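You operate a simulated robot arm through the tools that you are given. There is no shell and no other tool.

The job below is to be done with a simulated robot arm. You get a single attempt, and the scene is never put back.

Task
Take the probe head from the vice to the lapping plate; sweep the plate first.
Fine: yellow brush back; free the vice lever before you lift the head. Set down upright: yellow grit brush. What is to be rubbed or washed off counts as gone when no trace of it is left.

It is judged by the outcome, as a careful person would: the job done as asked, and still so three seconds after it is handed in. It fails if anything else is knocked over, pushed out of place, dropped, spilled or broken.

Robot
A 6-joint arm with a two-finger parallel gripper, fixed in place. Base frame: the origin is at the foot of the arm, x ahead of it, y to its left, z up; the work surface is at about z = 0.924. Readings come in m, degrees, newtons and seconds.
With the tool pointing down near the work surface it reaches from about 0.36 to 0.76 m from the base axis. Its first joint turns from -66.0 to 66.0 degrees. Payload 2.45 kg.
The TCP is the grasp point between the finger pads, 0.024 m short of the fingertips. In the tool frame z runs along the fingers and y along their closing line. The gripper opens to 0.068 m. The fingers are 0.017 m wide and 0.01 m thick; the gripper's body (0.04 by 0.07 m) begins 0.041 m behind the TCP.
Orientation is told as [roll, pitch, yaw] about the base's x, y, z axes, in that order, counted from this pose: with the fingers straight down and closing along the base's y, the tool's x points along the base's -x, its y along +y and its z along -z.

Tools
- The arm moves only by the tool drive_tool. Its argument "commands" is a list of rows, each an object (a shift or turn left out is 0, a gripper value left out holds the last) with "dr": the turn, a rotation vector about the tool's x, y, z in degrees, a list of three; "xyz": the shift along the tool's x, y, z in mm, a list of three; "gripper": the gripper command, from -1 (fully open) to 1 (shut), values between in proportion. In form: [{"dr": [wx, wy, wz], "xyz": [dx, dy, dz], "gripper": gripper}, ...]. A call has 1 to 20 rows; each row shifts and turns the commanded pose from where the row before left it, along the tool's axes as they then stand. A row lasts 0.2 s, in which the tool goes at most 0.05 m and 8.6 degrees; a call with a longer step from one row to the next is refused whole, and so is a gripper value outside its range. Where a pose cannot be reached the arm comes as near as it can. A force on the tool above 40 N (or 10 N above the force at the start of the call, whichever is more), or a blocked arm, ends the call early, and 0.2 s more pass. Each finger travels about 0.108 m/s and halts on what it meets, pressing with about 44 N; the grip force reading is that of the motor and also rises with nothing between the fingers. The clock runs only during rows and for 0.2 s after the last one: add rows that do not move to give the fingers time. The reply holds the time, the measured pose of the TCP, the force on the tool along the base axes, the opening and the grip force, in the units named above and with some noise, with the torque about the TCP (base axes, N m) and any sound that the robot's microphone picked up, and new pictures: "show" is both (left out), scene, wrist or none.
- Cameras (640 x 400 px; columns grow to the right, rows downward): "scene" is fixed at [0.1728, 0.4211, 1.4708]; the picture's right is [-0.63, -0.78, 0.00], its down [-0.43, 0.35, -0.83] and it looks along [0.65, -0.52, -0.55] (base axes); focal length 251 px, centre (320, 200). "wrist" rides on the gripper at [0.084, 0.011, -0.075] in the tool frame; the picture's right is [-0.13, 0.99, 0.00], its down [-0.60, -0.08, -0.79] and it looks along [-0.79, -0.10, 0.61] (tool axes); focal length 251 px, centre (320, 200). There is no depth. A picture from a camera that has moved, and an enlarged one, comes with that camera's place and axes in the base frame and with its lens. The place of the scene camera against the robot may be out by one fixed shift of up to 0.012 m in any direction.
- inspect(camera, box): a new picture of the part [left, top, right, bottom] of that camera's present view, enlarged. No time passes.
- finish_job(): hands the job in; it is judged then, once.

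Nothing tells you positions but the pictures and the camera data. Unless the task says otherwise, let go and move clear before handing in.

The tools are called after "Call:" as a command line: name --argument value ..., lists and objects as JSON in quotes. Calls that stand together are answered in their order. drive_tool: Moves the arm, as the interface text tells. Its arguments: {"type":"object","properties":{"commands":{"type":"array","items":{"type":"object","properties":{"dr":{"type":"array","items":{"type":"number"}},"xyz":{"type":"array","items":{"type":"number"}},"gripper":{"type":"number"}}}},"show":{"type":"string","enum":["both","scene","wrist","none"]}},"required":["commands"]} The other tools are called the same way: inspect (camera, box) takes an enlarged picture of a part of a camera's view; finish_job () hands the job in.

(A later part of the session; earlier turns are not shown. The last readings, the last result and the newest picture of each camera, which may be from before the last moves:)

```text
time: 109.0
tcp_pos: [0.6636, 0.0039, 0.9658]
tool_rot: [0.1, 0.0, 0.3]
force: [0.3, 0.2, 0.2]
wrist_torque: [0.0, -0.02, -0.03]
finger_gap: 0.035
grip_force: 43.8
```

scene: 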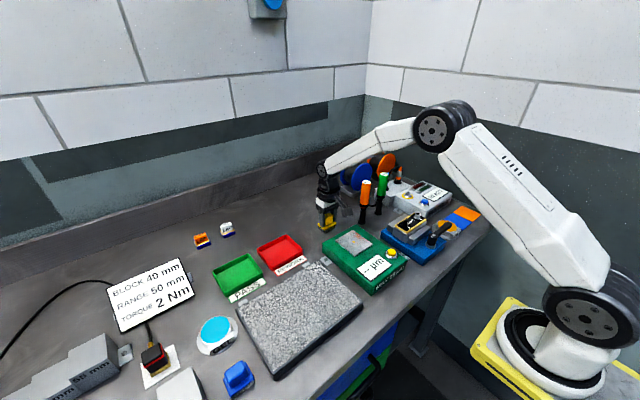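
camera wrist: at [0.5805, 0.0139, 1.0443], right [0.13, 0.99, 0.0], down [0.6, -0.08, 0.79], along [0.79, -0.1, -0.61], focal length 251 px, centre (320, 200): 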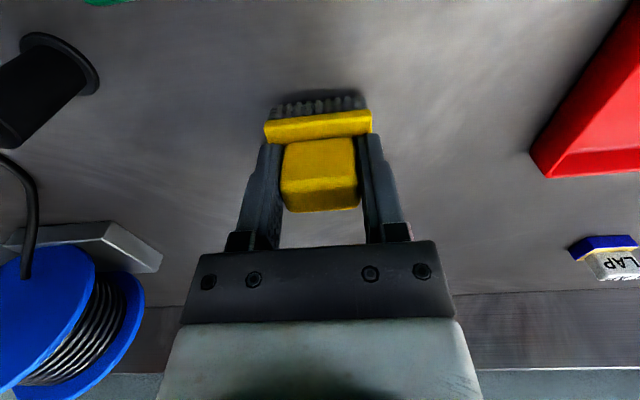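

Call:
drive_tool --commands '[{"xyz": [0, 0, 0.7]}, {}]' --show "none"

Call:
drive_tool --commands '[{"xyz": [0, 0, 0.7]}, {}]' --show "none"

Call:
drive_tool --commands '[{"xyz": [0, 0, 0.5]}, {}]' --show "wrist"

```text
time: 109.6
tcp_pos: [0.6633, 0.0044, 0.9663]
tool_rot: [0.2, 0.0, 0.0]
force: [-0.5, 0.0, -0.3]
wrist_torque: [-0.02, -0.02, -0.03]
finger_gap: 0.0351
grip_force: 43.9
```

```text
time: 110.2
tcp_pos: [0.6627, 0.0025, 0.9647]
tool_rot: [0.2, 0.0, 0.1]
force: [-0.5, 0.7, 0.1]
wrist_torque: [-0.02, 0.05, -0.01]
finger_gap: 0.0351
grip_force: 44.3
```

```text
time: 110.8
tcp_pos: [0.6642, 0.0022, 0.9655]
tool_rot: [0.1, 0.0, 0.1]
force: [0.1, 0.3, -1.0]
wrist_torque: [0.04, 0.0, 0.01]
finger_gap: 0.0351
grip_force: 43.9
camera wrist: at [0.5807, 0.0134, 1.0405], right [0.13, 0.99, 0.0], down [0.6, -0.08, 0.79], along [0.79, -0.1, -0.61], focal length 251 px, centre (320, 200)
```

wrist: 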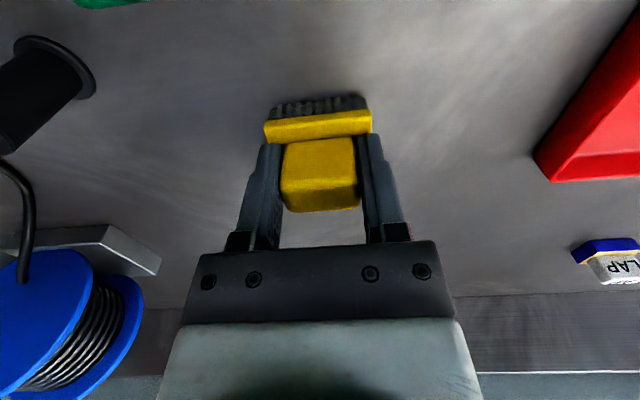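

Call:
drive_tool --commands '[{"xyz": [0, 0, 0.6]}, {}]' --show "none"

Call:
drive_tool --commands '[{"xyz": [0, 0, 0.6]}, {}]' --show "none"

Call:
drive_tool --commands '[{"xyz": [0, 0, 0.6]}, {}]' --show "none"

```text
time: 111.4
tcp_pos: [0.6645, 0.0018, 0.965]
tool_rot: [0.1, 0.0, 0.1]
force: [-0.6, 0.6, -1.5]
wrist_torque: [-0.05, -0.05, 0.02]
finger_gap: 0.0353
grip_force: 44.2
```

```text
time: 112.0
tcp_pos: [0.6637, 0.0028, 0.9634]
tool_rot: [0.1, 0.0, 0.1]
force: [-0.3, -0.1, 0.5]
wrist_torque: [-0.09, 0.05, 0.02]
finger_gap: 0.0348
grip_force: 44.2
```

```text
time: 112.6
tcp_pos: [0.6643, 0.003, 0.9644]
tool_rot: [0.1, -0.1, 0.1]
force: [-3.4, -1.3, 10.0]
wrist_torque: [-0.16, 0.17, -0.02]
finger_gap: 0.0352
grip_force: 44.2
```

Brush is in contact with the table (10 N). Releasing it now.

Call:
drive_tool --commands '[{"xyz": [0, 0, -0.3]}, {"gripper": -0.4}, {"gripper": -0.6}, {"gripper": -1}, {}]'

Call:
inspect --camera "scene" --box '[300, 180, 360, 240]'

```text
time: 113.8
tcp_pos: [0.6651, 0.0036, 0.964]
tool_rot: [0.1, 0.0, 0.1]
force: [1.1, 2.2, 7.9]
wrist_torque: [-0.19, -0.04, 0.05]
finger_gap: 0.0662
grip_force: 0.1
camera wrist: at [0.5808, 0.0137, 1.0389], right [0.13, 0.99, 0.0], down [0.6, -0.08, 0.79], along [0.79, -0.1, -0.61], focal length 251 px, centre (320, 200)
```

scene: 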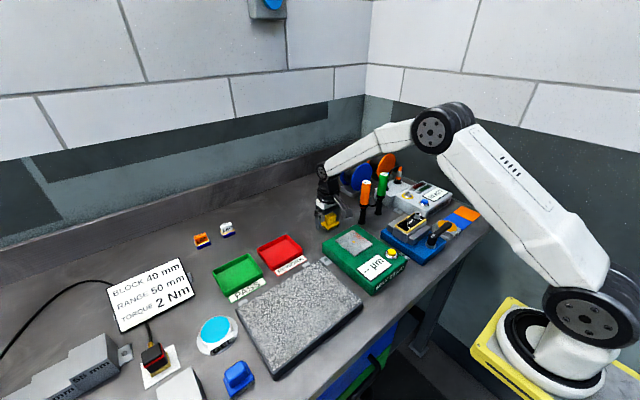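
wrist: 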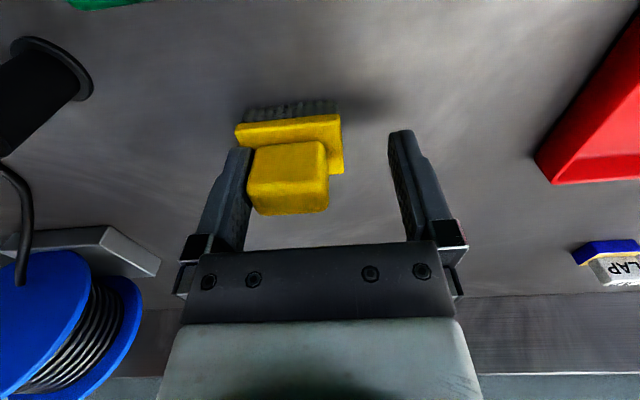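

```text
6.67 times, centred on (330, 210) of scene
camera zoom: at [0.1726, 0.4212, 1.4708], right [-0.63, -0.78, 0.0], down [-0.43, 0.35, -0.83], along [0.65, -0.52, -0.55], focal length 1675 px, centre (253, 133)
```

zoom: 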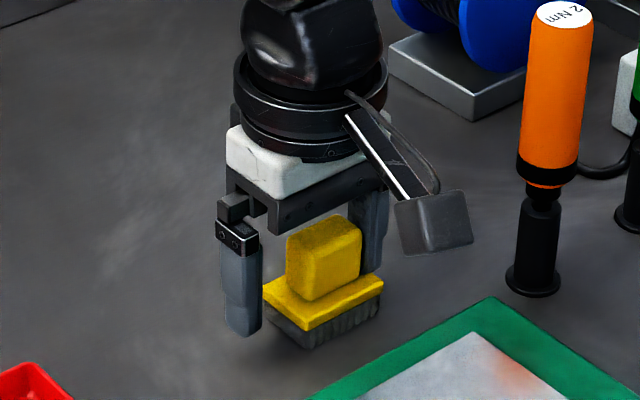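

The -y fingertip was pressing on the brush's base plate and dragged it about 12 mm as it opened. I'll raise the gripper slowly to free it, then correct the position.

Call:
drive_tool --commands '[{"xyz": [0, 0, -1]}, {"xyz": [0, 0, -2]}, {"xyz": [0, 0, -3]}, {}]'

Call:
inspect --camera "scene" --box '[300, 180, 360, 240]'

Call:
inspect --camera "wrist" --box '[200, 80, 400, 230]'

```text
time: 114.8
tcp_pos: [0.6636, 0.0031, 0.9696]
tool_rot: [0.1, -0.1, 0.1]
force: [0.4, -0.7, -0.7]
wrist_torque: [0.02, 0.0, 0.0]
finger_gap: 0.068
grip_force: 0.1
camera wrist: at [0.5802, 0.0133, 1.0446], right [0.13, 0.99, 0.0], down [0.6, -0.08, 0.79], along [0.79, -0.1, -0.61], focal length 251 px, centre (320, 200)
```

scene: 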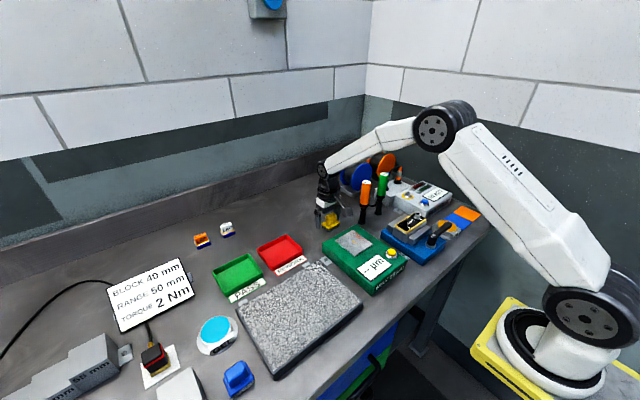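
wrist: 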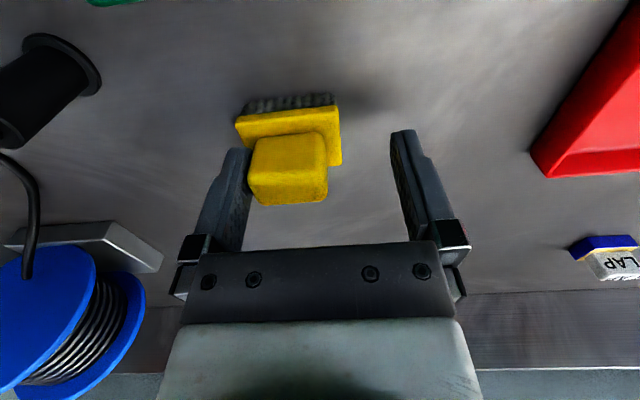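

```text
6.67 times, centred on (330, 210) of scene
camera zoom: at [0.1728, 0.4211, 1.4708], right [-0.63, -0.78, 0.0], down [-0.43, 0.35, -0.83], along [0.65, -0.52, -0.55], focal length 1675 px, centre (253, 133)
```

zoom: 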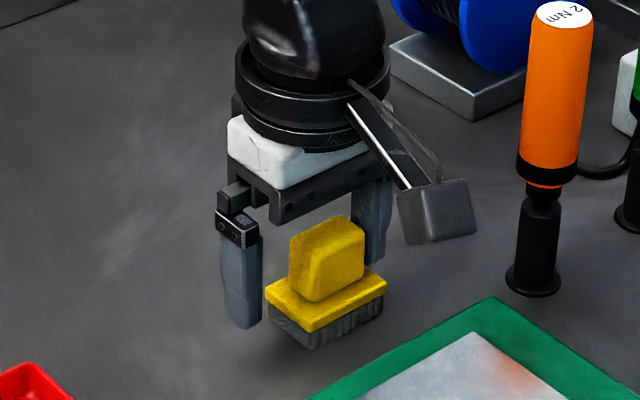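

```text
2.67 times, centred on (300, 155) of wrist
camera zoom: at [0.5802, 0.0133, 1.0446], right [0.13, 0.99, 0.0], down [0.6, -0.08, 0.79], along [0.79, -0.1, -0.61], focal length 670 px, centre (373, 320)
```

zoom: 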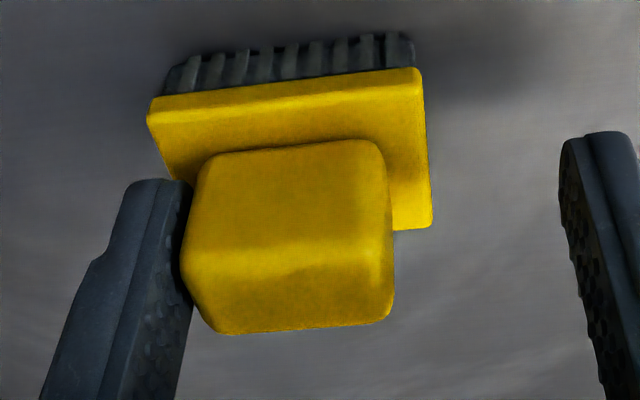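

The brush is still standing upright, just 13 mm off toward -y. The fingertips are now above its base plate, so gently closing will re-centre it at the original spot; then I'll open again.

Call:
drive_tool --commands '[{"xyz": [0, -1.5, 0], "gripper": -0.8}, {"gripper": -0.6}, {"gripper": -0.4}, {"gripper": -0.2}, {"gripper": -0.05}, {"gripper": 0.0}, {}]'

Call:
inspect --camera "scene" --box '[300, 180, 360, 240]'

Call:
inspect --camera "wrist" --box '[200, 80, 400, 230]'

```text
time: 116.4
tcp_pos: [0.6637, 0.0016, 0.9696]
tool_rot: [0.1, -0.1, 0.0]
force: [-0.2, -0.2, -0.1]
wrist_torque: [0.02, 0.04, 0.03]
finger_gap: 0.035
grip_force: 43.6
camera wrist: at [0.5806, 0.0118, 1.0444], right [0.13, 0.99, 0.0], down [0.6, -0.08, 0.79], along [0.79, -0.1, -0.61], focal length 251 px, centre (320, 200)
```

scene: 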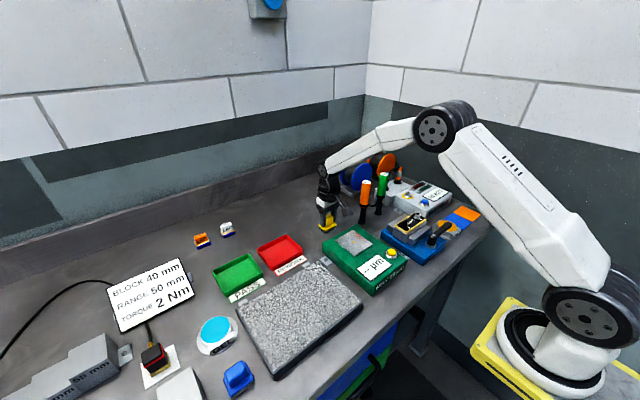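
wrist: 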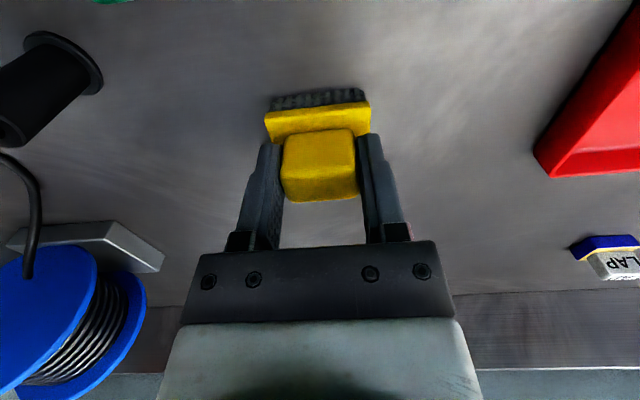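

```text
6.67 times, centred on (330, 210) of scene
camera zoom: at [0.1728, 0.4211, 1.4708], right [-0.63, -0.78, 0.0], down [-0.43, 0.35, -0.83], along [0.65, -0.52, -0.55], focal length 1675 px, centre (253, 133)
```

zoom: 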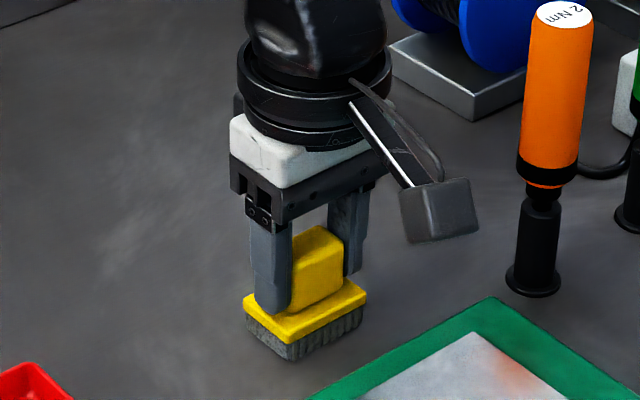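

```text
2.67 times, centred on (300, 155) of wrist
camera zoom: at [0.5806, 0.0118, 1.0444], right [0.13, 0.99, 0.0], down [0.6, -0.08, 0.79], along [0.79, -0.1, -0.61], focal length 670 px, centre (373, 320)
```

zoom: 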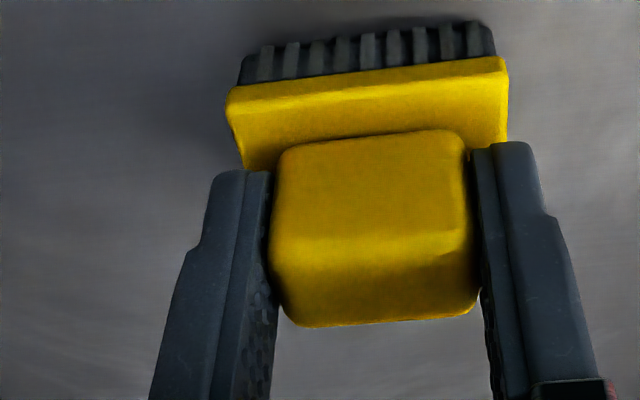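

The brush is re-centred and flat on the table. Opening and lifting straight up.

Call:
drive_tool --commands '[{"gripper": -0.3}, {"gripper": -0.6}, {"gripper": -1}, {}, {"xyz": [0, 0, -10]}, {"xyz": [0, 0, -30]}, {"xyz": [0, 0, -40]}, {"xyz": [0, 0, -45]}, {}]'

Call:
inspect --camera "scene" --box '[300, 200, 350, 240]'

Call:
inspect --camera "wrist" --box '[260, 0, 370, 110]'

```text
time: 118.4
tcp_pos: [0.662, -0.0007, 1.0942]
tool_rot: [0.1, 0.1, 0.1]
force: [0.6, 0.5, 0.0]
wrist_torque: [0.0, -0.02, -0.01]
finger_gap: 0.068
grip_force: 0.0
camera wrist: at [0.5781, 0.0104, 1.1699], right [0.13, 0.99, 0.0], down [0.6, -0.08, 0.79], along [0.79, -0.1, -0.61], focal length 251 px, centre (320, 200)
```

scene: 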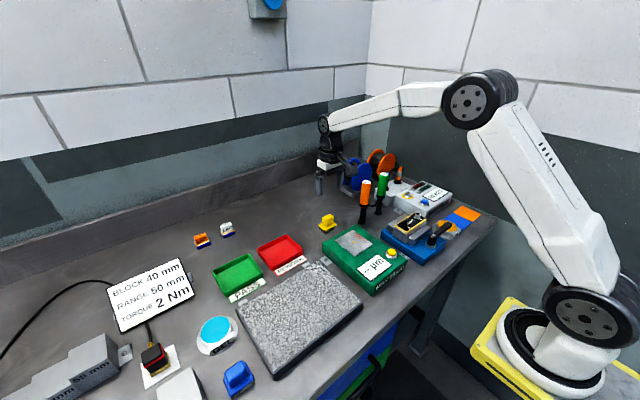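
wrist: 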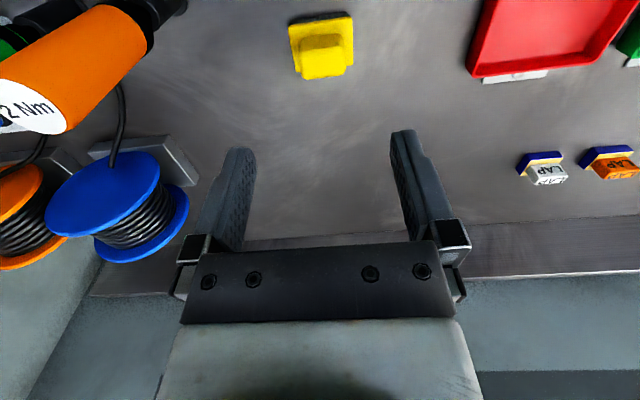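

```text
10.00 times, centred on (325, 220) of scene
camera zoom: at [0.1728, 0.4211, 1.4708], right [-0.63, -0.78, 0.0], down [-0.43, 0.35, -0.83], along [0.65, -0.52, -0.55], focal length 2513 px, centre (270, 0)
```

zoom: 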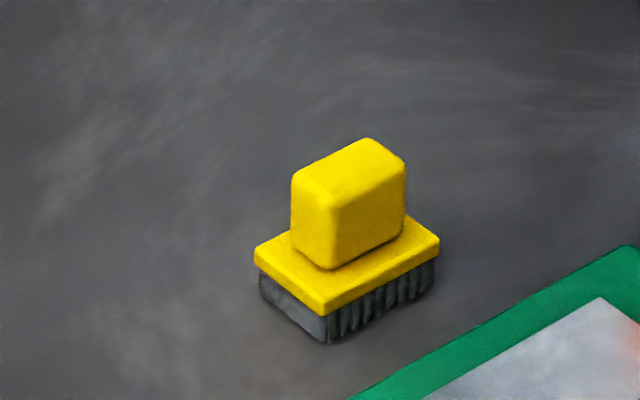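

```text
3.64 times, centred on (315, 55) of wrist
camera zoom: at [0.5781, 0.0104, 1.1699], right [0.13, 0.99, 0.0], down [0.6, -0.08, 0.79], along [0.79, -0.1, -0.61], focal length 914 px, centre (338, 727)
```

zoom: 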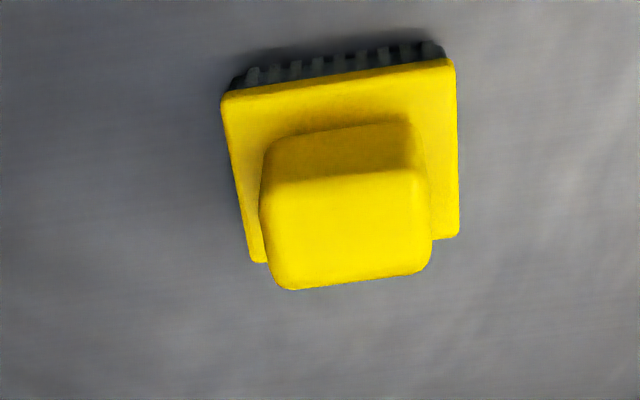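

The brush is back within about 2 mm of its original place, upright. Next I'll move over toward the vice for a close look at the lever and head, staying high and clear of the torque drivers.

Call:
drive_tool --commands '[{"xyz": [40, 0, -15]}, {"xyz": [40, 0, -15]}, {"xyz": [40, 0, -15]}, {"xyz": [40, 0, -10]}, {"xyz": [40, 0, 0]}, {"xyz": [40, -20, 0]}, {"xyz": [0, -40, 0]}, {"xyz": [0, -40, 0]}, {"xyz": [0, -40, 0]}, {}]'

Call:
inspect --camera "wrist" --box '[160, 0, 480, 200]'

```text
time: 120.6
tcp_pos: [0.4261, -0.1402, 1.1497]
tool_rot: [0.2, 0.0, 0.2]
force: [-1.1, 0.3, 0.5]
wrist_torque: [0.02, 0.0, -0.03]
finger_gap: 0.0684
grip_force: 0.0
camera wrist: at [0.3427, -0.1291, 1.224], right [0.13, 0.99, 0.0], down [0.6, -0.08, 0.79], along [0.79, -0.1, -0.61], focal length 251 px, centre (320, 200)
```

scene: 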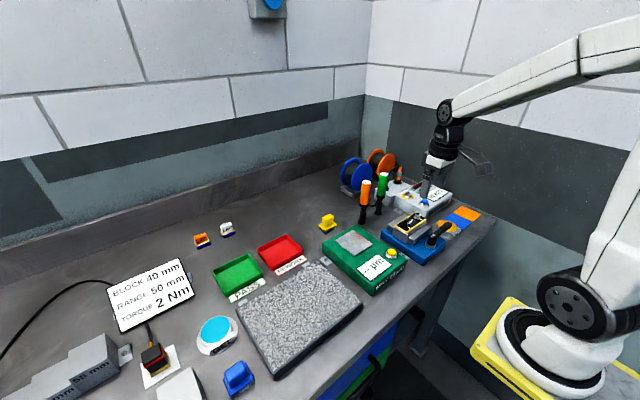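
wrist: 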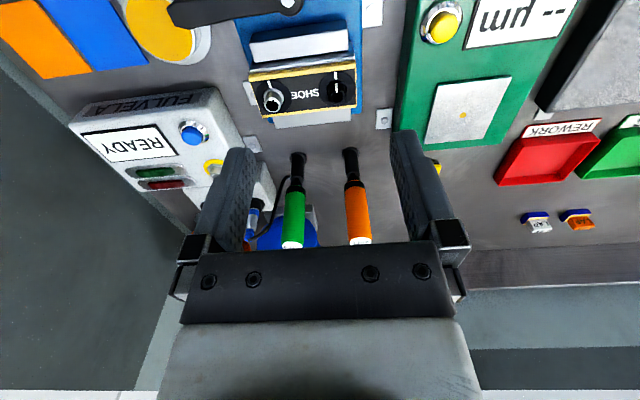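

```text
2.00 times, centred on (320, 100) of wrist
camera zoom: at [0.3427, -0.1291, 1.224], right [0.13, 0.99, 0.0], down [0.6, -0.08, 0.79], along [0.79, -0.1, -0.61], focal length 503 px, centre (320, 400)
```

zoom: 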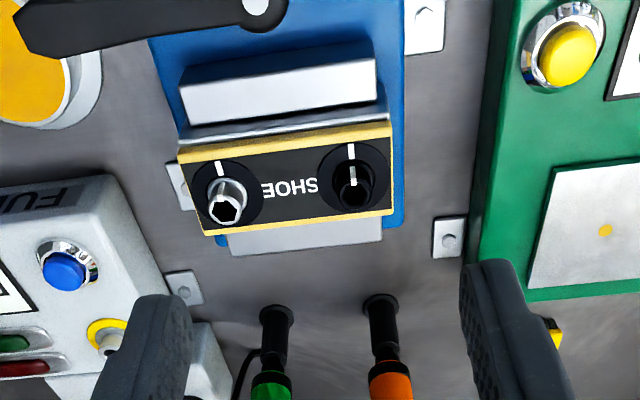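

The head sits in the jaws with its long side (about 100 mm) along y and 40 mm along x, top near z 0.987. I need a closer look at the jaws and lever, so I'll move nearer and lower.

Call:
drive_tool --commands '[{"xyz": [20, 0, 20]}, {"xyz": [20, -10, 20]}, {"xyz": [10, -10, 20]}, {"xyz": [0, 0, 10]}, {}]'

Call:
inspect --camera "wrist" --box '[140, 0, 460, 200]'

```text
time: 121.8
tcp_pos: [0.3756, -0.1586, 1.0776]
tool_rot: [0.2, 0.0, 0.1]
force: [-0.5, 0.6, -1.4]
wrist_torque: [0.0, 0.02, 0.0]
finger_gap: 0.068
grip_force: 0.1
camera wrist: at [0.2915, -0.148, 1.1536], right [0.13, 0.99, 0.0], down [0.6, -0.08, 0.79], along [0.79, -0.1, -0.61], focal length 251 px, centre (320, 200)
```

scene: 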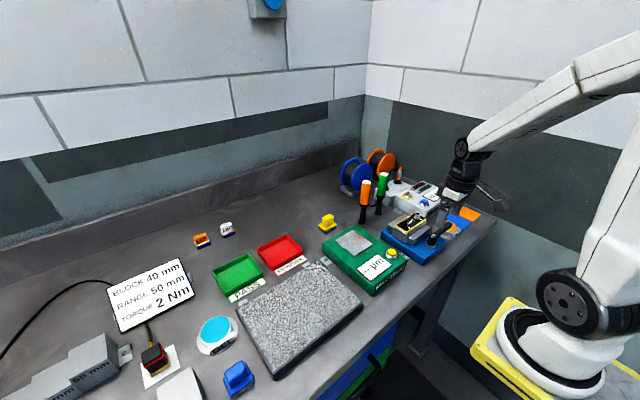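
wrist: 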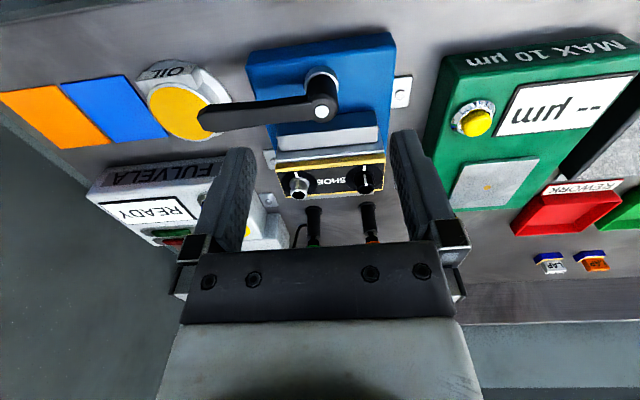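

```text
2.00 times, centred on (300, 100) of wrist
camera zoom: at [0.2915, -0.148, 1.1536], right [0.13, 0.99, 0.0], down [0.6, -0.08, 0.79], along [0.79, -0.1, -0.61], focal length 503 px, centre (360, 400)
```

zoom: 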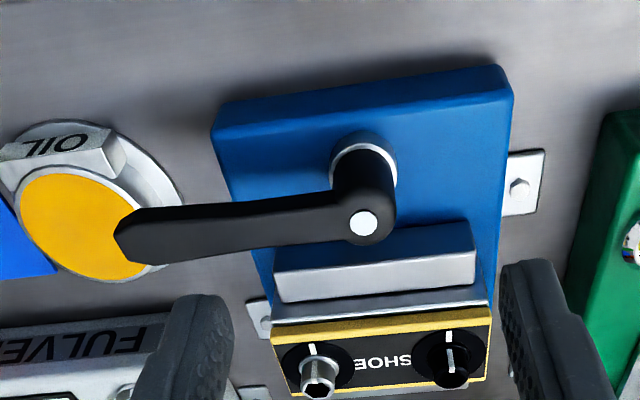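

The lever pivots at about (0.401, -0.161) with its cap at z ≈ 0.985 and its arm reaching toward -y to about y = -0.256; the near jaw and head block the +x side, so it should swing toward -x. I'll close the gripper and bring it above the free spot on the +x side of the lever arm.

Call:
drive_tool --commands '[{"xyz": [-24, -35, 0], "gripper": 1}, {"xyz": [-24, -36, 10]}, {}, {}]'

Call:
inspect --camera "wrist" --box '[200, 0, 520, 200]'

Call:
inspect --camera "scene" --box '[380, 170, 500, 270]'

```text
time: 122.8
tcp_pos: [0.4226, -0.2281, 1.0667]
tool_rot: [0.1, 0.0, 0.3]
force: [0.6, -0.9, 0.0]
wrist_torque: [-0.01, -0.03, -0.03]
finger_gap: 0.0001
grip_force: 23.4
camera wrist: at [0.3393, -0.2178, 1.1419], right [0.13, 0.99, 0.0], down [0.6, -0.08, 0.79], along [0.79, -0.1, -0.61], focal length 251 px, centre (320, 200)
```

scene: 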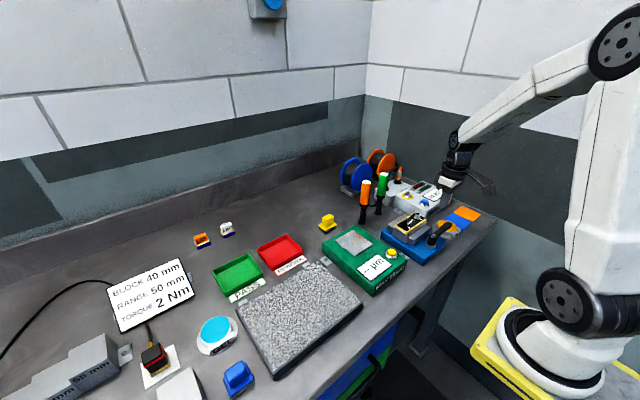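
wrist: 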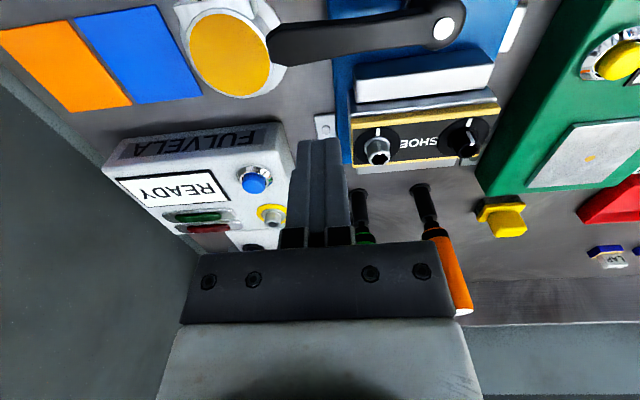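

```text
2.00 times, centred on (360, 100) of wrist
camera zoom: at [0.3393, -0.2178, 1.1419], right [0.13, 0.99, 0.0], down [0.6, -0.08, 0.79], along [0.79, -0.1, -0.61], focal length 503 px, centre (240, 400)
```

zoom: 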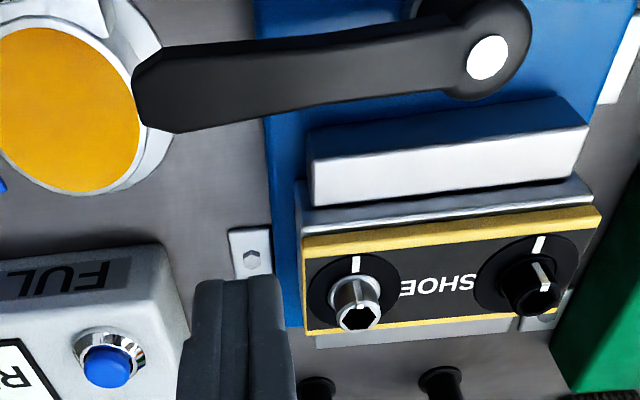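

```text
4.00 times, centred on (440, 220) of scene
camera zoom: at [0.1728, 0.4211, 1.4708], right [-0.63, -0.78, 0.0], down [-0.43, 0.35, -0.83], along [0.65, -0.52, -0.55], focal length 1005 px, centre (-160, 120)
```

zoom: 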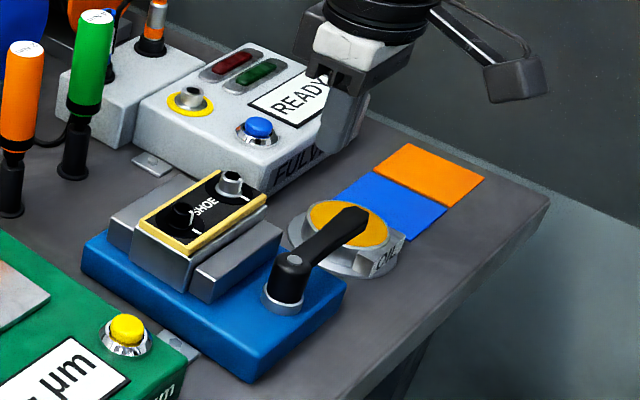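

The lever arm's top is at z ≈ 0.985 and its +x edge near x = 0.408 at y = -0.228, with free space beyond. I'll lower the closed fingers there, to tips around z 0.963.

Call:
drive_tool --commands '[{"xyz": [-5, -1, 20]}, {"xyz": [0, 0, 25]}, {"xyz": [0, 0, 20]}, {"xyz": [0, 0, 14]}, {}]'

Call:
inspect --camera "wrist" --box '[200, 0, 520, 200]'

Call:
inspect --camera "scene" --box '[380, 170, 500, 270]'

```text
time: 124.0
tcp_pos: [0.4282, -0.2304, 0.988]
tool_rot: [0.1, 0.0, 0.1]
force: [0.6, 0.3, 0.4]
wrist_torque: [-0.04, 0.03, 0.03]
finger_gap: 0.0001
grip_force: 23.7
camera wrist: at [0.3443, -0.2195, 1.0635], right [0.13, 0.99, 0.0], down [0.6, -0.08, 0.79], along [0.79, -0.1, -0.61], focal length 251 px, centre (320, 200)
```

scene: 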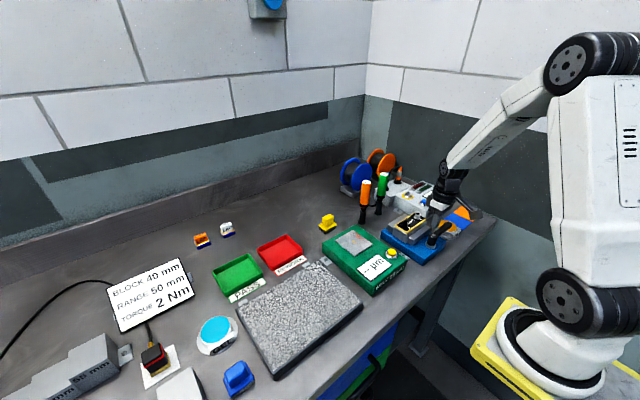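
wrist: 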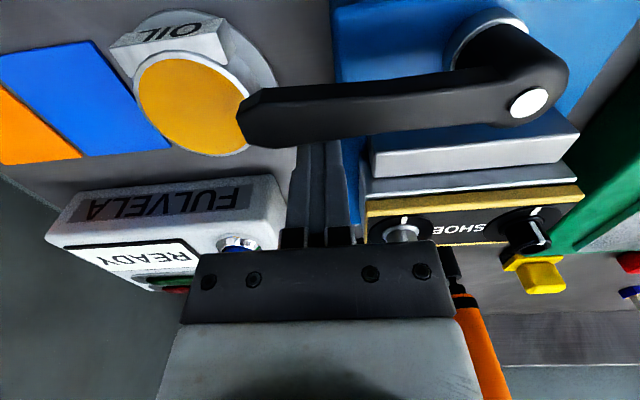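

```text
2.00 times, centred on (360, 100) of wrist
camera zoom: at [0.3443, -0.2195, 1.0635], right [0.13, 0.99, 0.0], down [0.6, -0.08, 0.79], along [0.79, -0.1, -0.61], focal length 503 px, centre (240, 400)
```

zoom: 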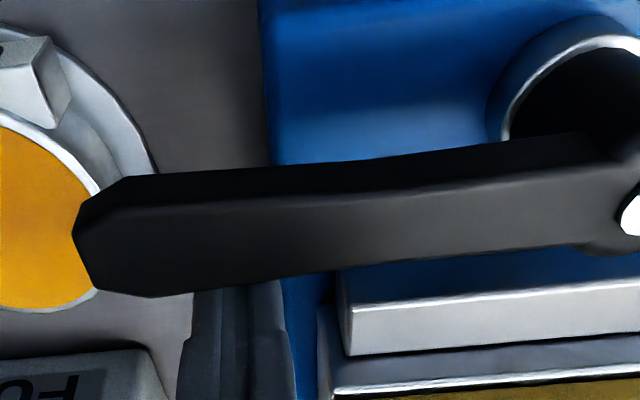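

```text
4.00 times, centred on (440, 220) of scene
camera zoom: at [0.1728, 0.4211, 1.4708], right [-0.63, -0.78, 0.0], down [-0.43, 0.35, -0.83], along [0.65, -0.52, -0.55], focal length 1005 px, centre (-160, 120)
```

zoom: 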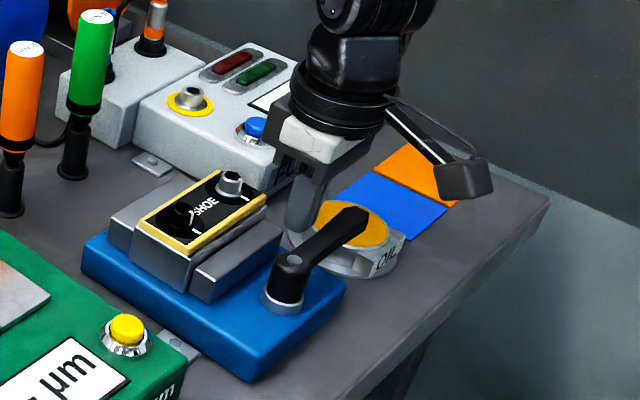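

The fingers are just behind the lever on its +x side. I'll push gently toward -x and watch the force.

Call:
drive_tool --commands '[{"xyz": [4, 0, 0]}, {"xyz": [4, 0, 0]}, {"xyz": [3, 0, 0]}, {"xyz": [3, 0, 0]}, {"xyz": [3, 0, 0]}, {}]'

Call:
inspect --camera "scene" --box '[380, 170, 500, 270]'

```text
time: 125.4
tcp_pos: [0.4107, -0.2313, 0.9886]
tool_rot: [0.1, -0.1, 0.2]
force: [2.9, -2.6, 0.4]
wrist_torque: [0.02, -0.02, 0.01]
finger_gap: 0.0
grip_force: 23.6
camera wrist: at [0.3272, -0.2202, 1.0645], right [0.13, 0.99, 0.0], down [0.6, -0.08, 0.79], along [0.79, -0.1, -0.61], focal length 251 px, centre (320, 200)
```

scene: 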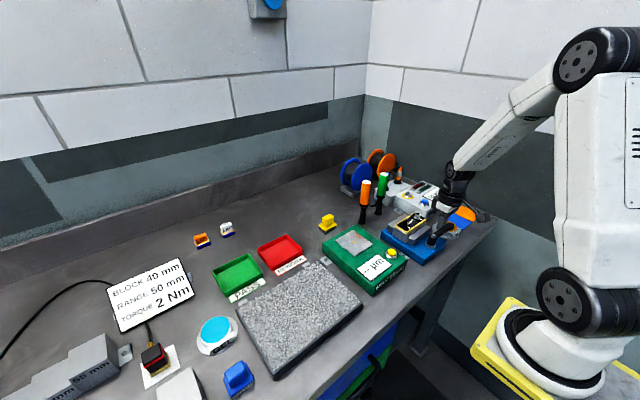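
wrist: 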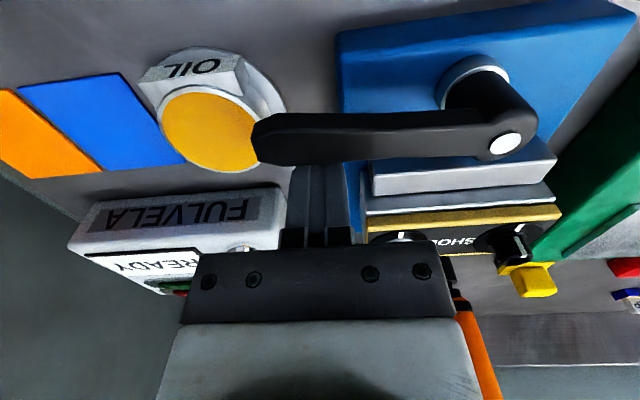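

```text
4.00 times, centred on (440, 220) of scene
camera zoom: at [0.1729, 0.4211, 1.4708], right [-0.63, -0.78, 0.0], down [-0.43, 0.35, -0.83], along [0.65, -0.52, -0.55], focal length 1005 px, centre (-160, 120)
```

zoom: 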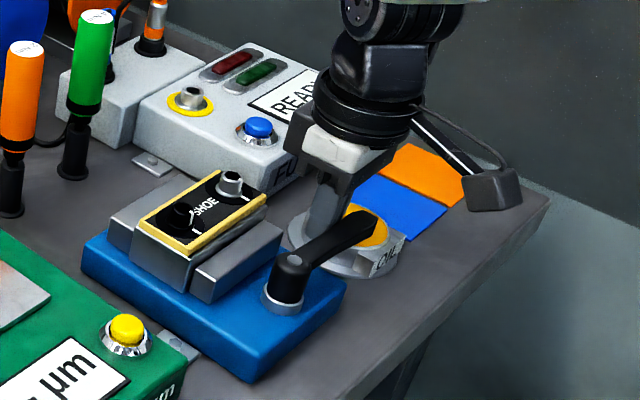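

The lever moves freely toward -x (only ~4 N). I'll continue along its arc.

Call:
drive_tool --commands '[{"xyz": [4.8, -0.3, 0]}, {"xyz": [4.9, -0.3, 0]}, {"xyz": [6.2, 0.4, 0]}, {"xyz": [6.3, 0.7, 0]}, {"xyz": [6.1, 1.3, 0]}, {"xyz": [6.0, 1.9, 0]}, {"xyz": [5.7, 2.5, 0]}, {"xyz": [5.6, 2.8, 0]}, {}]'

Call:
inspect --camera "scene" --box '[380, 170, 500, 270]'

```text
time: 127.4
tcp_pos: [0.3633, -0.2234, 0.9877]
tool_rot: [0.1, 0.0, 0.1]
force: [1.3, -1.4, 1.2]
wrist_torque: [-0.04, 0.02, 0.0]
finger_gap: 0.0
grip_force: 23.9
camera wrist: at [0.2809, -0.2115, 1.0641], right [0.13, 0.99, 0.0], down [0.6, -0.08, 0.79], along [0.79, -0.1, -0.61], focal length 251 px, centre (320, 200)
```

scene: 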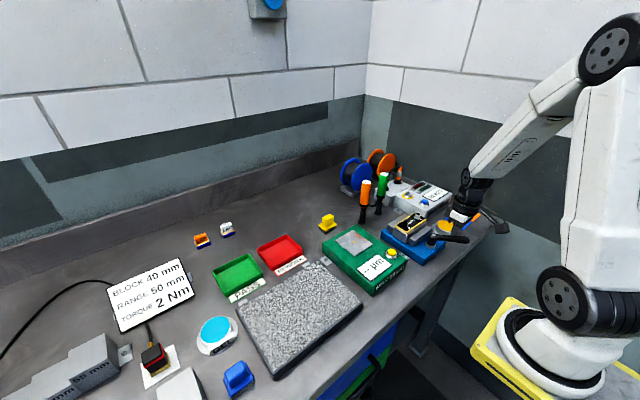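
wrist: 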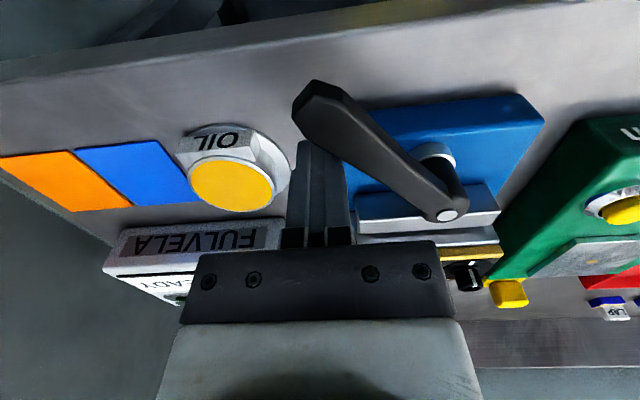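

```text
4.00 times, centred on (440, 220) of scene
camera zoom: at [0.1728, 0.4211, 1.4708], right [-0.63, -0.78, 0.0], down [-0.43, 0.35, -0.83], along [0.65, -0.52, -0.55], focal length 1005 px, centre (-160, 120)
```

zoom: 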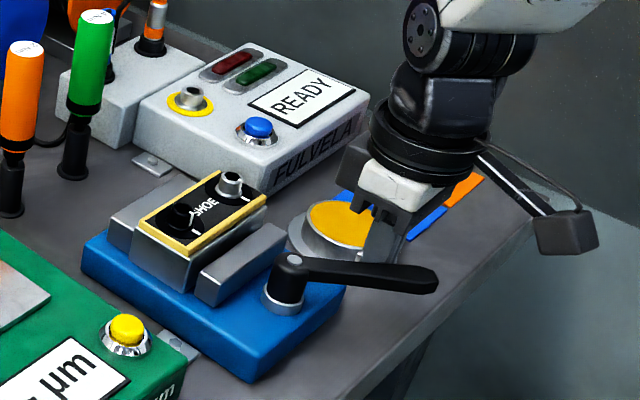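

The lever has turned about 45° and the near jaw has begun to open. I'll keep going along the arc.

Call:
drive_tool --commands '[{"xyz": [5.3, 3.4, 0]}, {"xyz": [5.0, 3.8, 0]}, {"xyz": [4.6, 4.3, 0]}, {"xyz": [4.3, 4.6, 0]}, {"xyz": [3.8, 5.0, 0]}, {"xyz": [3.4, 5.2, 0]}, {}]'

Call:
inspect --camera "scene" --box '[380, 170, 500, 270]'

```text
time: 129.0
tcp_pos: [0.3387, -0.1958, 0.9893]
tool_rot: [0.1, 0.0, 0.1]
force: [0.7, -1.9, -0.8]
wrist_torque: [-0.03, 0.0, 0.02]
finger_gap: 0.0002
grip_force: 23.8
camera wrist: at [0.2547, -0.1853, 1.0646], right [0.13, 0.99, 0.0], down [0.6, -0.08, 0.79], along [0.79, -0.1, -0.61], focal length 251 px, centre (320, 200)
```

scene: 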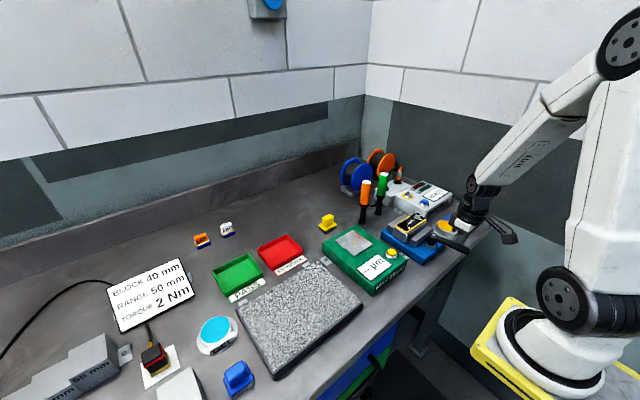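
wrist: 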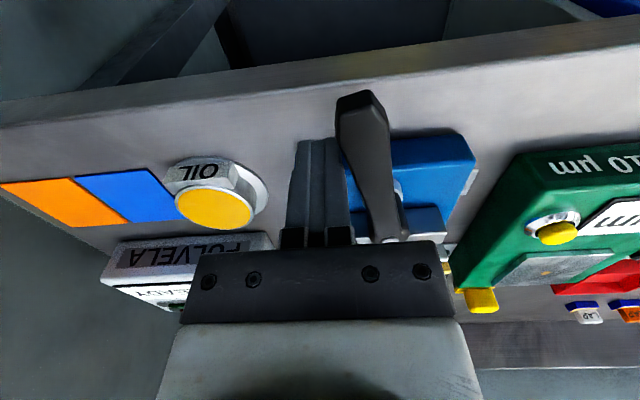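

```text
4.00 times, centred on (440, 220) of scene
camera zoom: at [0.1728, 0.4211, 1.4708], right [-0.63, -0.78, 0.0], down [-0.43, 0.35, -0.83], along [0.65, -0.52, -0.55], focal length 1005 px, centre (-160, 120)
```

zoom: 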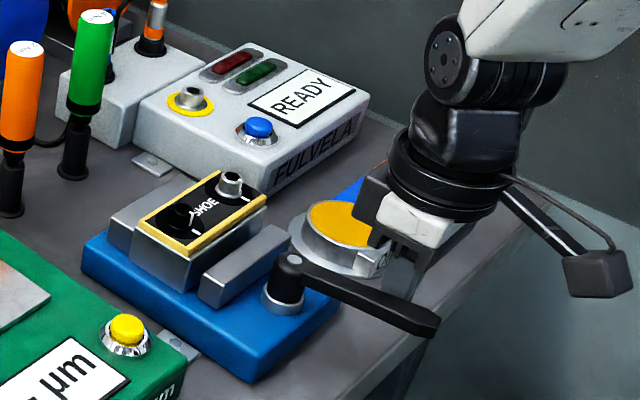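

The lever is now near 75° and the jaw gap is open further. I'll push a bit more to see whether it reaches an end stop.

Call:
drive_tool --commands '[{"xyz": [2.8, 5.6, 0]}, {"xyz": [2.5, 5.8, 0]}, {"xyz": [1.5, 5, 0]}, {"xyz": [0.8, 5, 0]}, {}]'

Call:
inspect --camera "scene" --box '[380, 170, 500, 270]'

```text
time: 130.0
tcp_pos: [0.3327, -0.1811, 0.9905]
tool_rot: [-0.5, -0.4, 0.2]
force: [-4.2, -15.1, -4.8]
wrist_torque: [-0.1, -0.04, 0.22]
finger_gap: 0.0001
grip_force: 23.7
stopped in row 4: the force on the tool passed its limit at 50 N (the readings are from after the stop); the commanded pose is now the measured one
camera wrist: at [0.2485, -0.17, 1.0648], right [0.13, 0.99, -0.01], down [0.6, -0.07, 0.8], along [0.79, -0.1, -0.6], focal length 251 px, centre (320, 200)
```

scene: 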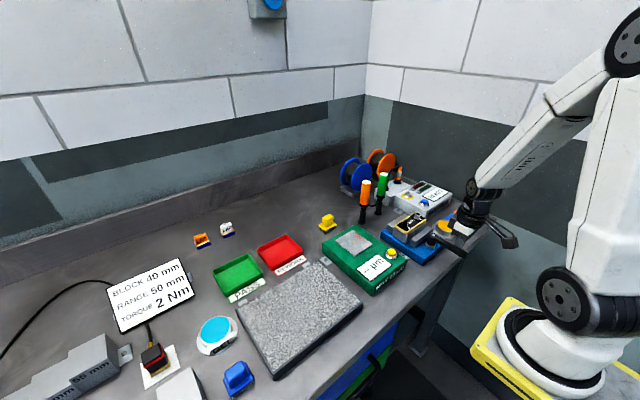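
wrist: 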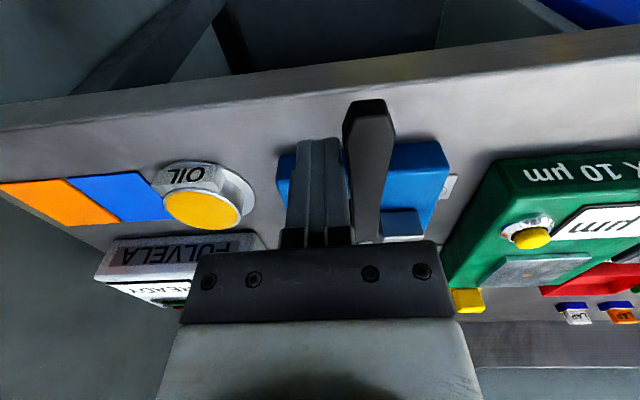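

```text
4.00 times, centred on (440, 220) of scene
camera zoom: at [0.1727, 0.4207, 1.4709], right [-0.63, -0.78, 0.0], down [-0.43, 0.35, -0.83], along [0.65, -0.52, -0.55], focal length 1005 px, centre (-160, 120)
```

zoom: 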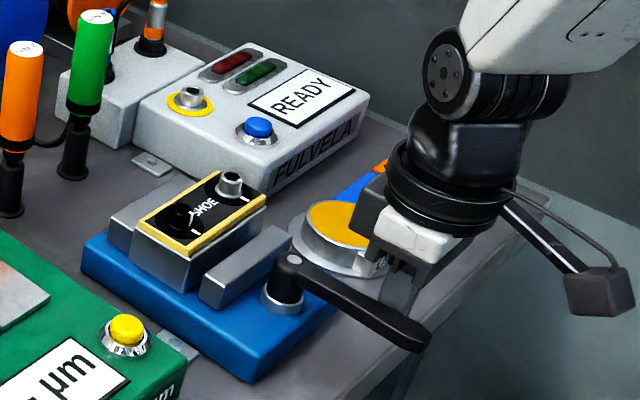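

The lever has hit its end stop at about 90° and the near jaw is open. I'll back the fingers away from the lever and rise clear.

Call:
drive_tool --commands '[{"xyz": [0, -6, 0]}, {"xyz": [-2, -8, 0]}, {"xyz": [-6, -4, -10]}, {"xyz": [-10, 0, -40]}, {"xyz": [-20, 0, -40]}, {"xyz": [-30, 30, -30]}, {"xyz": [-30, 30, 0]}, {}]'

Call:
inspect --camera "scene" --box '[380, 170, 500, 270]'

```text
refused: row 6 steps farther than a row can; nothing moved
```

```text
4.00 times, centred on (440, 220) of scene
camera zoom: at [0.1727, 0.4207, 1.4709], right [-0.63, -0.78, 0.0], down [-0.43, 0.35, -0.83], along [0.65, -0.52, -0.55], focal length 1005 px, centre (-160, 120)
```

zoom: 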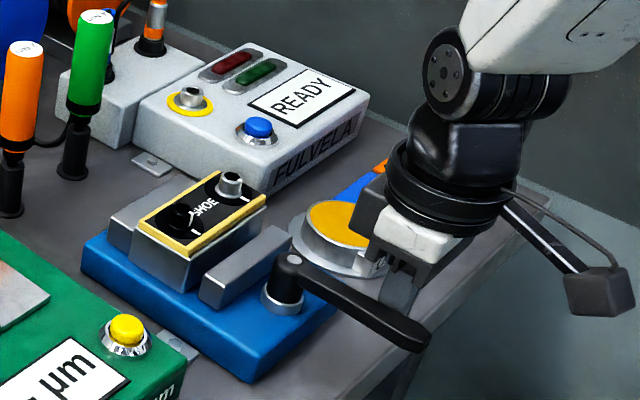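

Call:
drive_tool --commands '[{"xyz": [0, -6, 0]}, {"xyz": [-2, -8, 0]}, {"xyz": [-6, -4, -10]}, {"xyz": [-10, 0, -40]}, {"xyz": [-20, 0, -40]}, {"xyz": [-27, 27, -27]}, {"xyz": [-30, 30, 0]}, {}]'

Call:
inspect --camera "scene" --box '[380, 170, 500, 270]'

```text
time: 131.8
tcp_pos: [0.429, -0.138, 1.1076]
tool_rot: [-0.4, -0.4, 0.2]
force: [0.1, 0.1, 0.2]
wrist_torque: [0.0, -0.01, 0.02]
finger_gap: 0.0002
grip_force: 23.8
camera wrist: at [0.3446, -0.1266, 1.1825], right [0.13, 0.99, -0.01], down [0.6, -0.07, 0.8], along [0.79, -0.1, -0.6], focal length 251 px, centre (320, 200)
```

scene: 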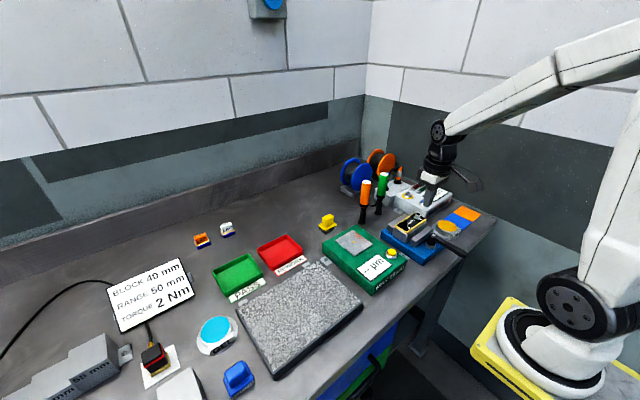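
wrist: 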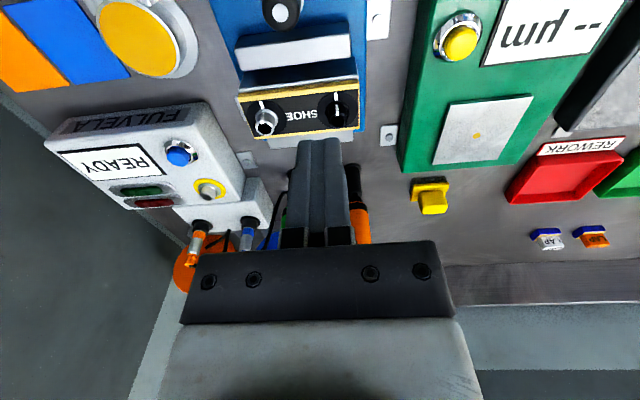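

```text
4.00 times, centred on (440, 220) of scene
camera zoom: at [0.1728, 0.4212, 1.4708], right [-0.63, -0.78, 0.0], down [-0.43, 0.35, -0.83], along [0.65, -0.52, -0.55], focal length 1005 px, centre (-160, 120)
```

zoom: 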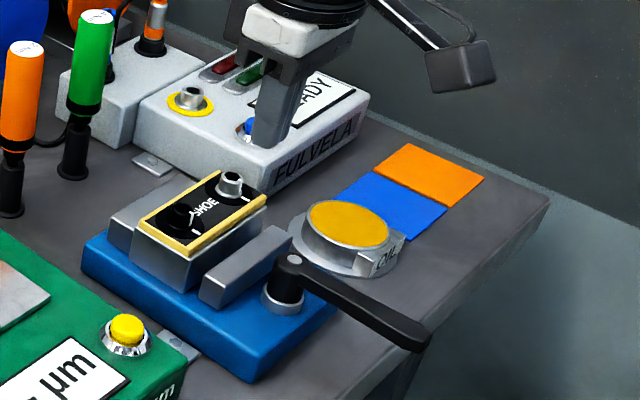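

Lever stays open and the head now has clearance on the near side. I'll level the tool, then turn it 90° so the fingers close along x, opening the gripper.

Call:
drive_tool --commands '[{"dr": [-0.4, 0.4, 0], "xyz": [0, 0, -20]}, {"dr": [0, 0, 8.5], "gripper": -1}, {"dr": [0, 0, 8.5]}, {"dr": [0, 0, 8.5]}, {"dr": [0, 0, 8.5]}, {"dr": [0, 0, 8.5]}, {"dr": [0, 0, 8.5]}, {"dr": [0, 0, 8.5]}, {"dr": [0, 0, 8.5]}, {"dr": [0, 0, 8.5]}, {"dr": [0, 0, 8.5]}, {"dr": [0, 0, 5]}, {}]'

```text
time: 134.6
tcp_pos: [0.4265, -0.139, 1.1275]
tool_rot: [-0.2, 0.0, -89.9]
force: [0.1, -0.2, -0.5]
wrist_torque: [-0.02, -0.01, 0.02]
finger_gap: 0.0682
grip_force: 0.1
camera wrist: at [0.4377, -0.0553, 1.2023], right [0.99, -0.13, 0.0], down [-0.08, -0.6, 0.79], along [-0.1, -0.79, -0.61], focal length 251 px, centre (320, 200)
```

scene: 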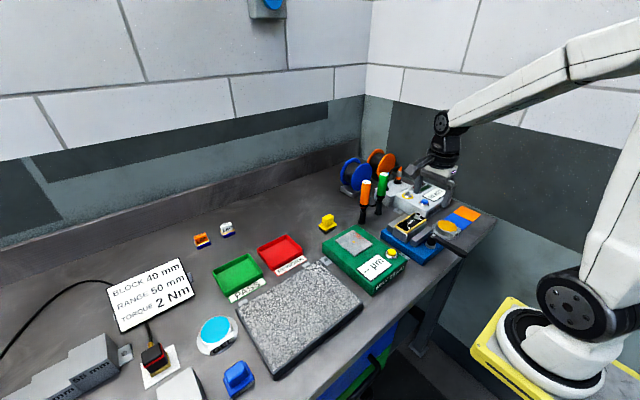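
wrist: 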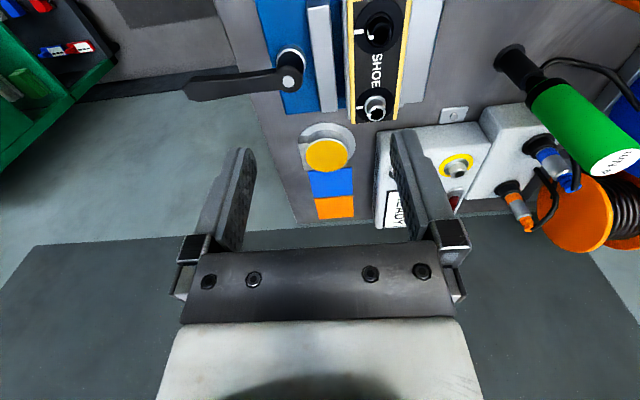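

The tool is turned; now tool x is base +y and tool y is base +x. I'll move to view the head from the +y side.

Call:
drive_tool --commands '[{"xyz": [25, 16, 5]}, {"xyz": [25, 16, 10]}, {"xyz": [25, 16, 10]}, {}]'

Call:
inspect --camera "wrist" --box '[160, 0, 480, 200]'

```text
time: 135.6
tcp_pos: [0.4767, -0.0632, 1.1029]
tool_rot: [-0.1, -0.1, -89.7]
force: [0.0, 0.6, -0.5]
wrist_torque: [-0.05, 0.01, 0.01]
finger_gap: 0.0682
grip_force: 0.0
camera wrist: at [0.4874, 0.0209, 1.1766], right [0.99, -0.13, 0.0], down [-0.08, -0.6, 0.79], along [-0.1, -0.79, -0.61], focal length 251 px, centre (320, 200)
```

scene: 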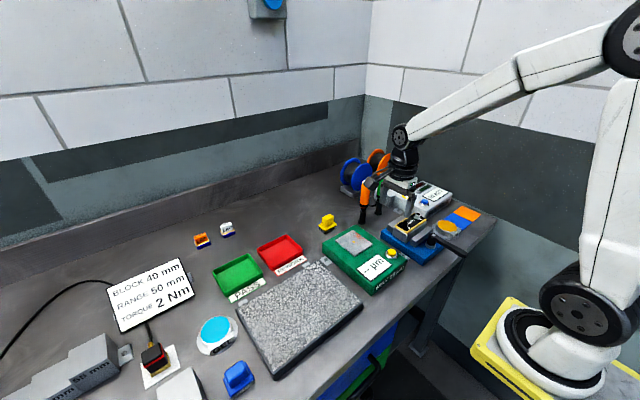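
wrist: 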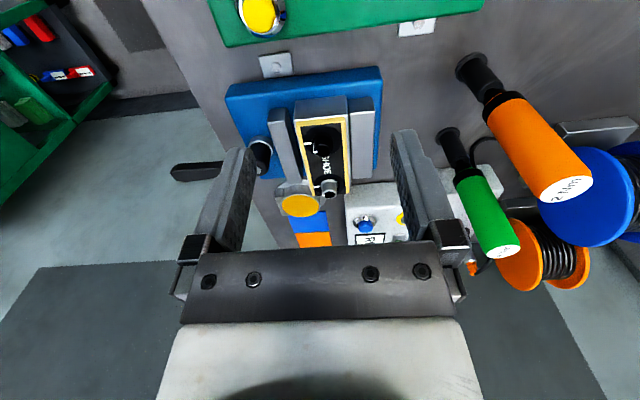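

```text
2.00 times, centred on (320, 100) of wrist
camera zoom: at [0.4874, 0.0209, 1.1766], right [0.99, -0.13, 0.0], down [-0.08, -0.6, 0.79], along [-0.1, -0.79, -0.61], focal length 503 px, centre (320, 400)
```

zoom: 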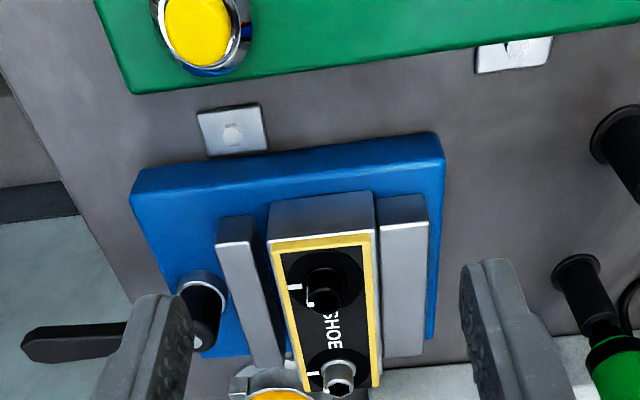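

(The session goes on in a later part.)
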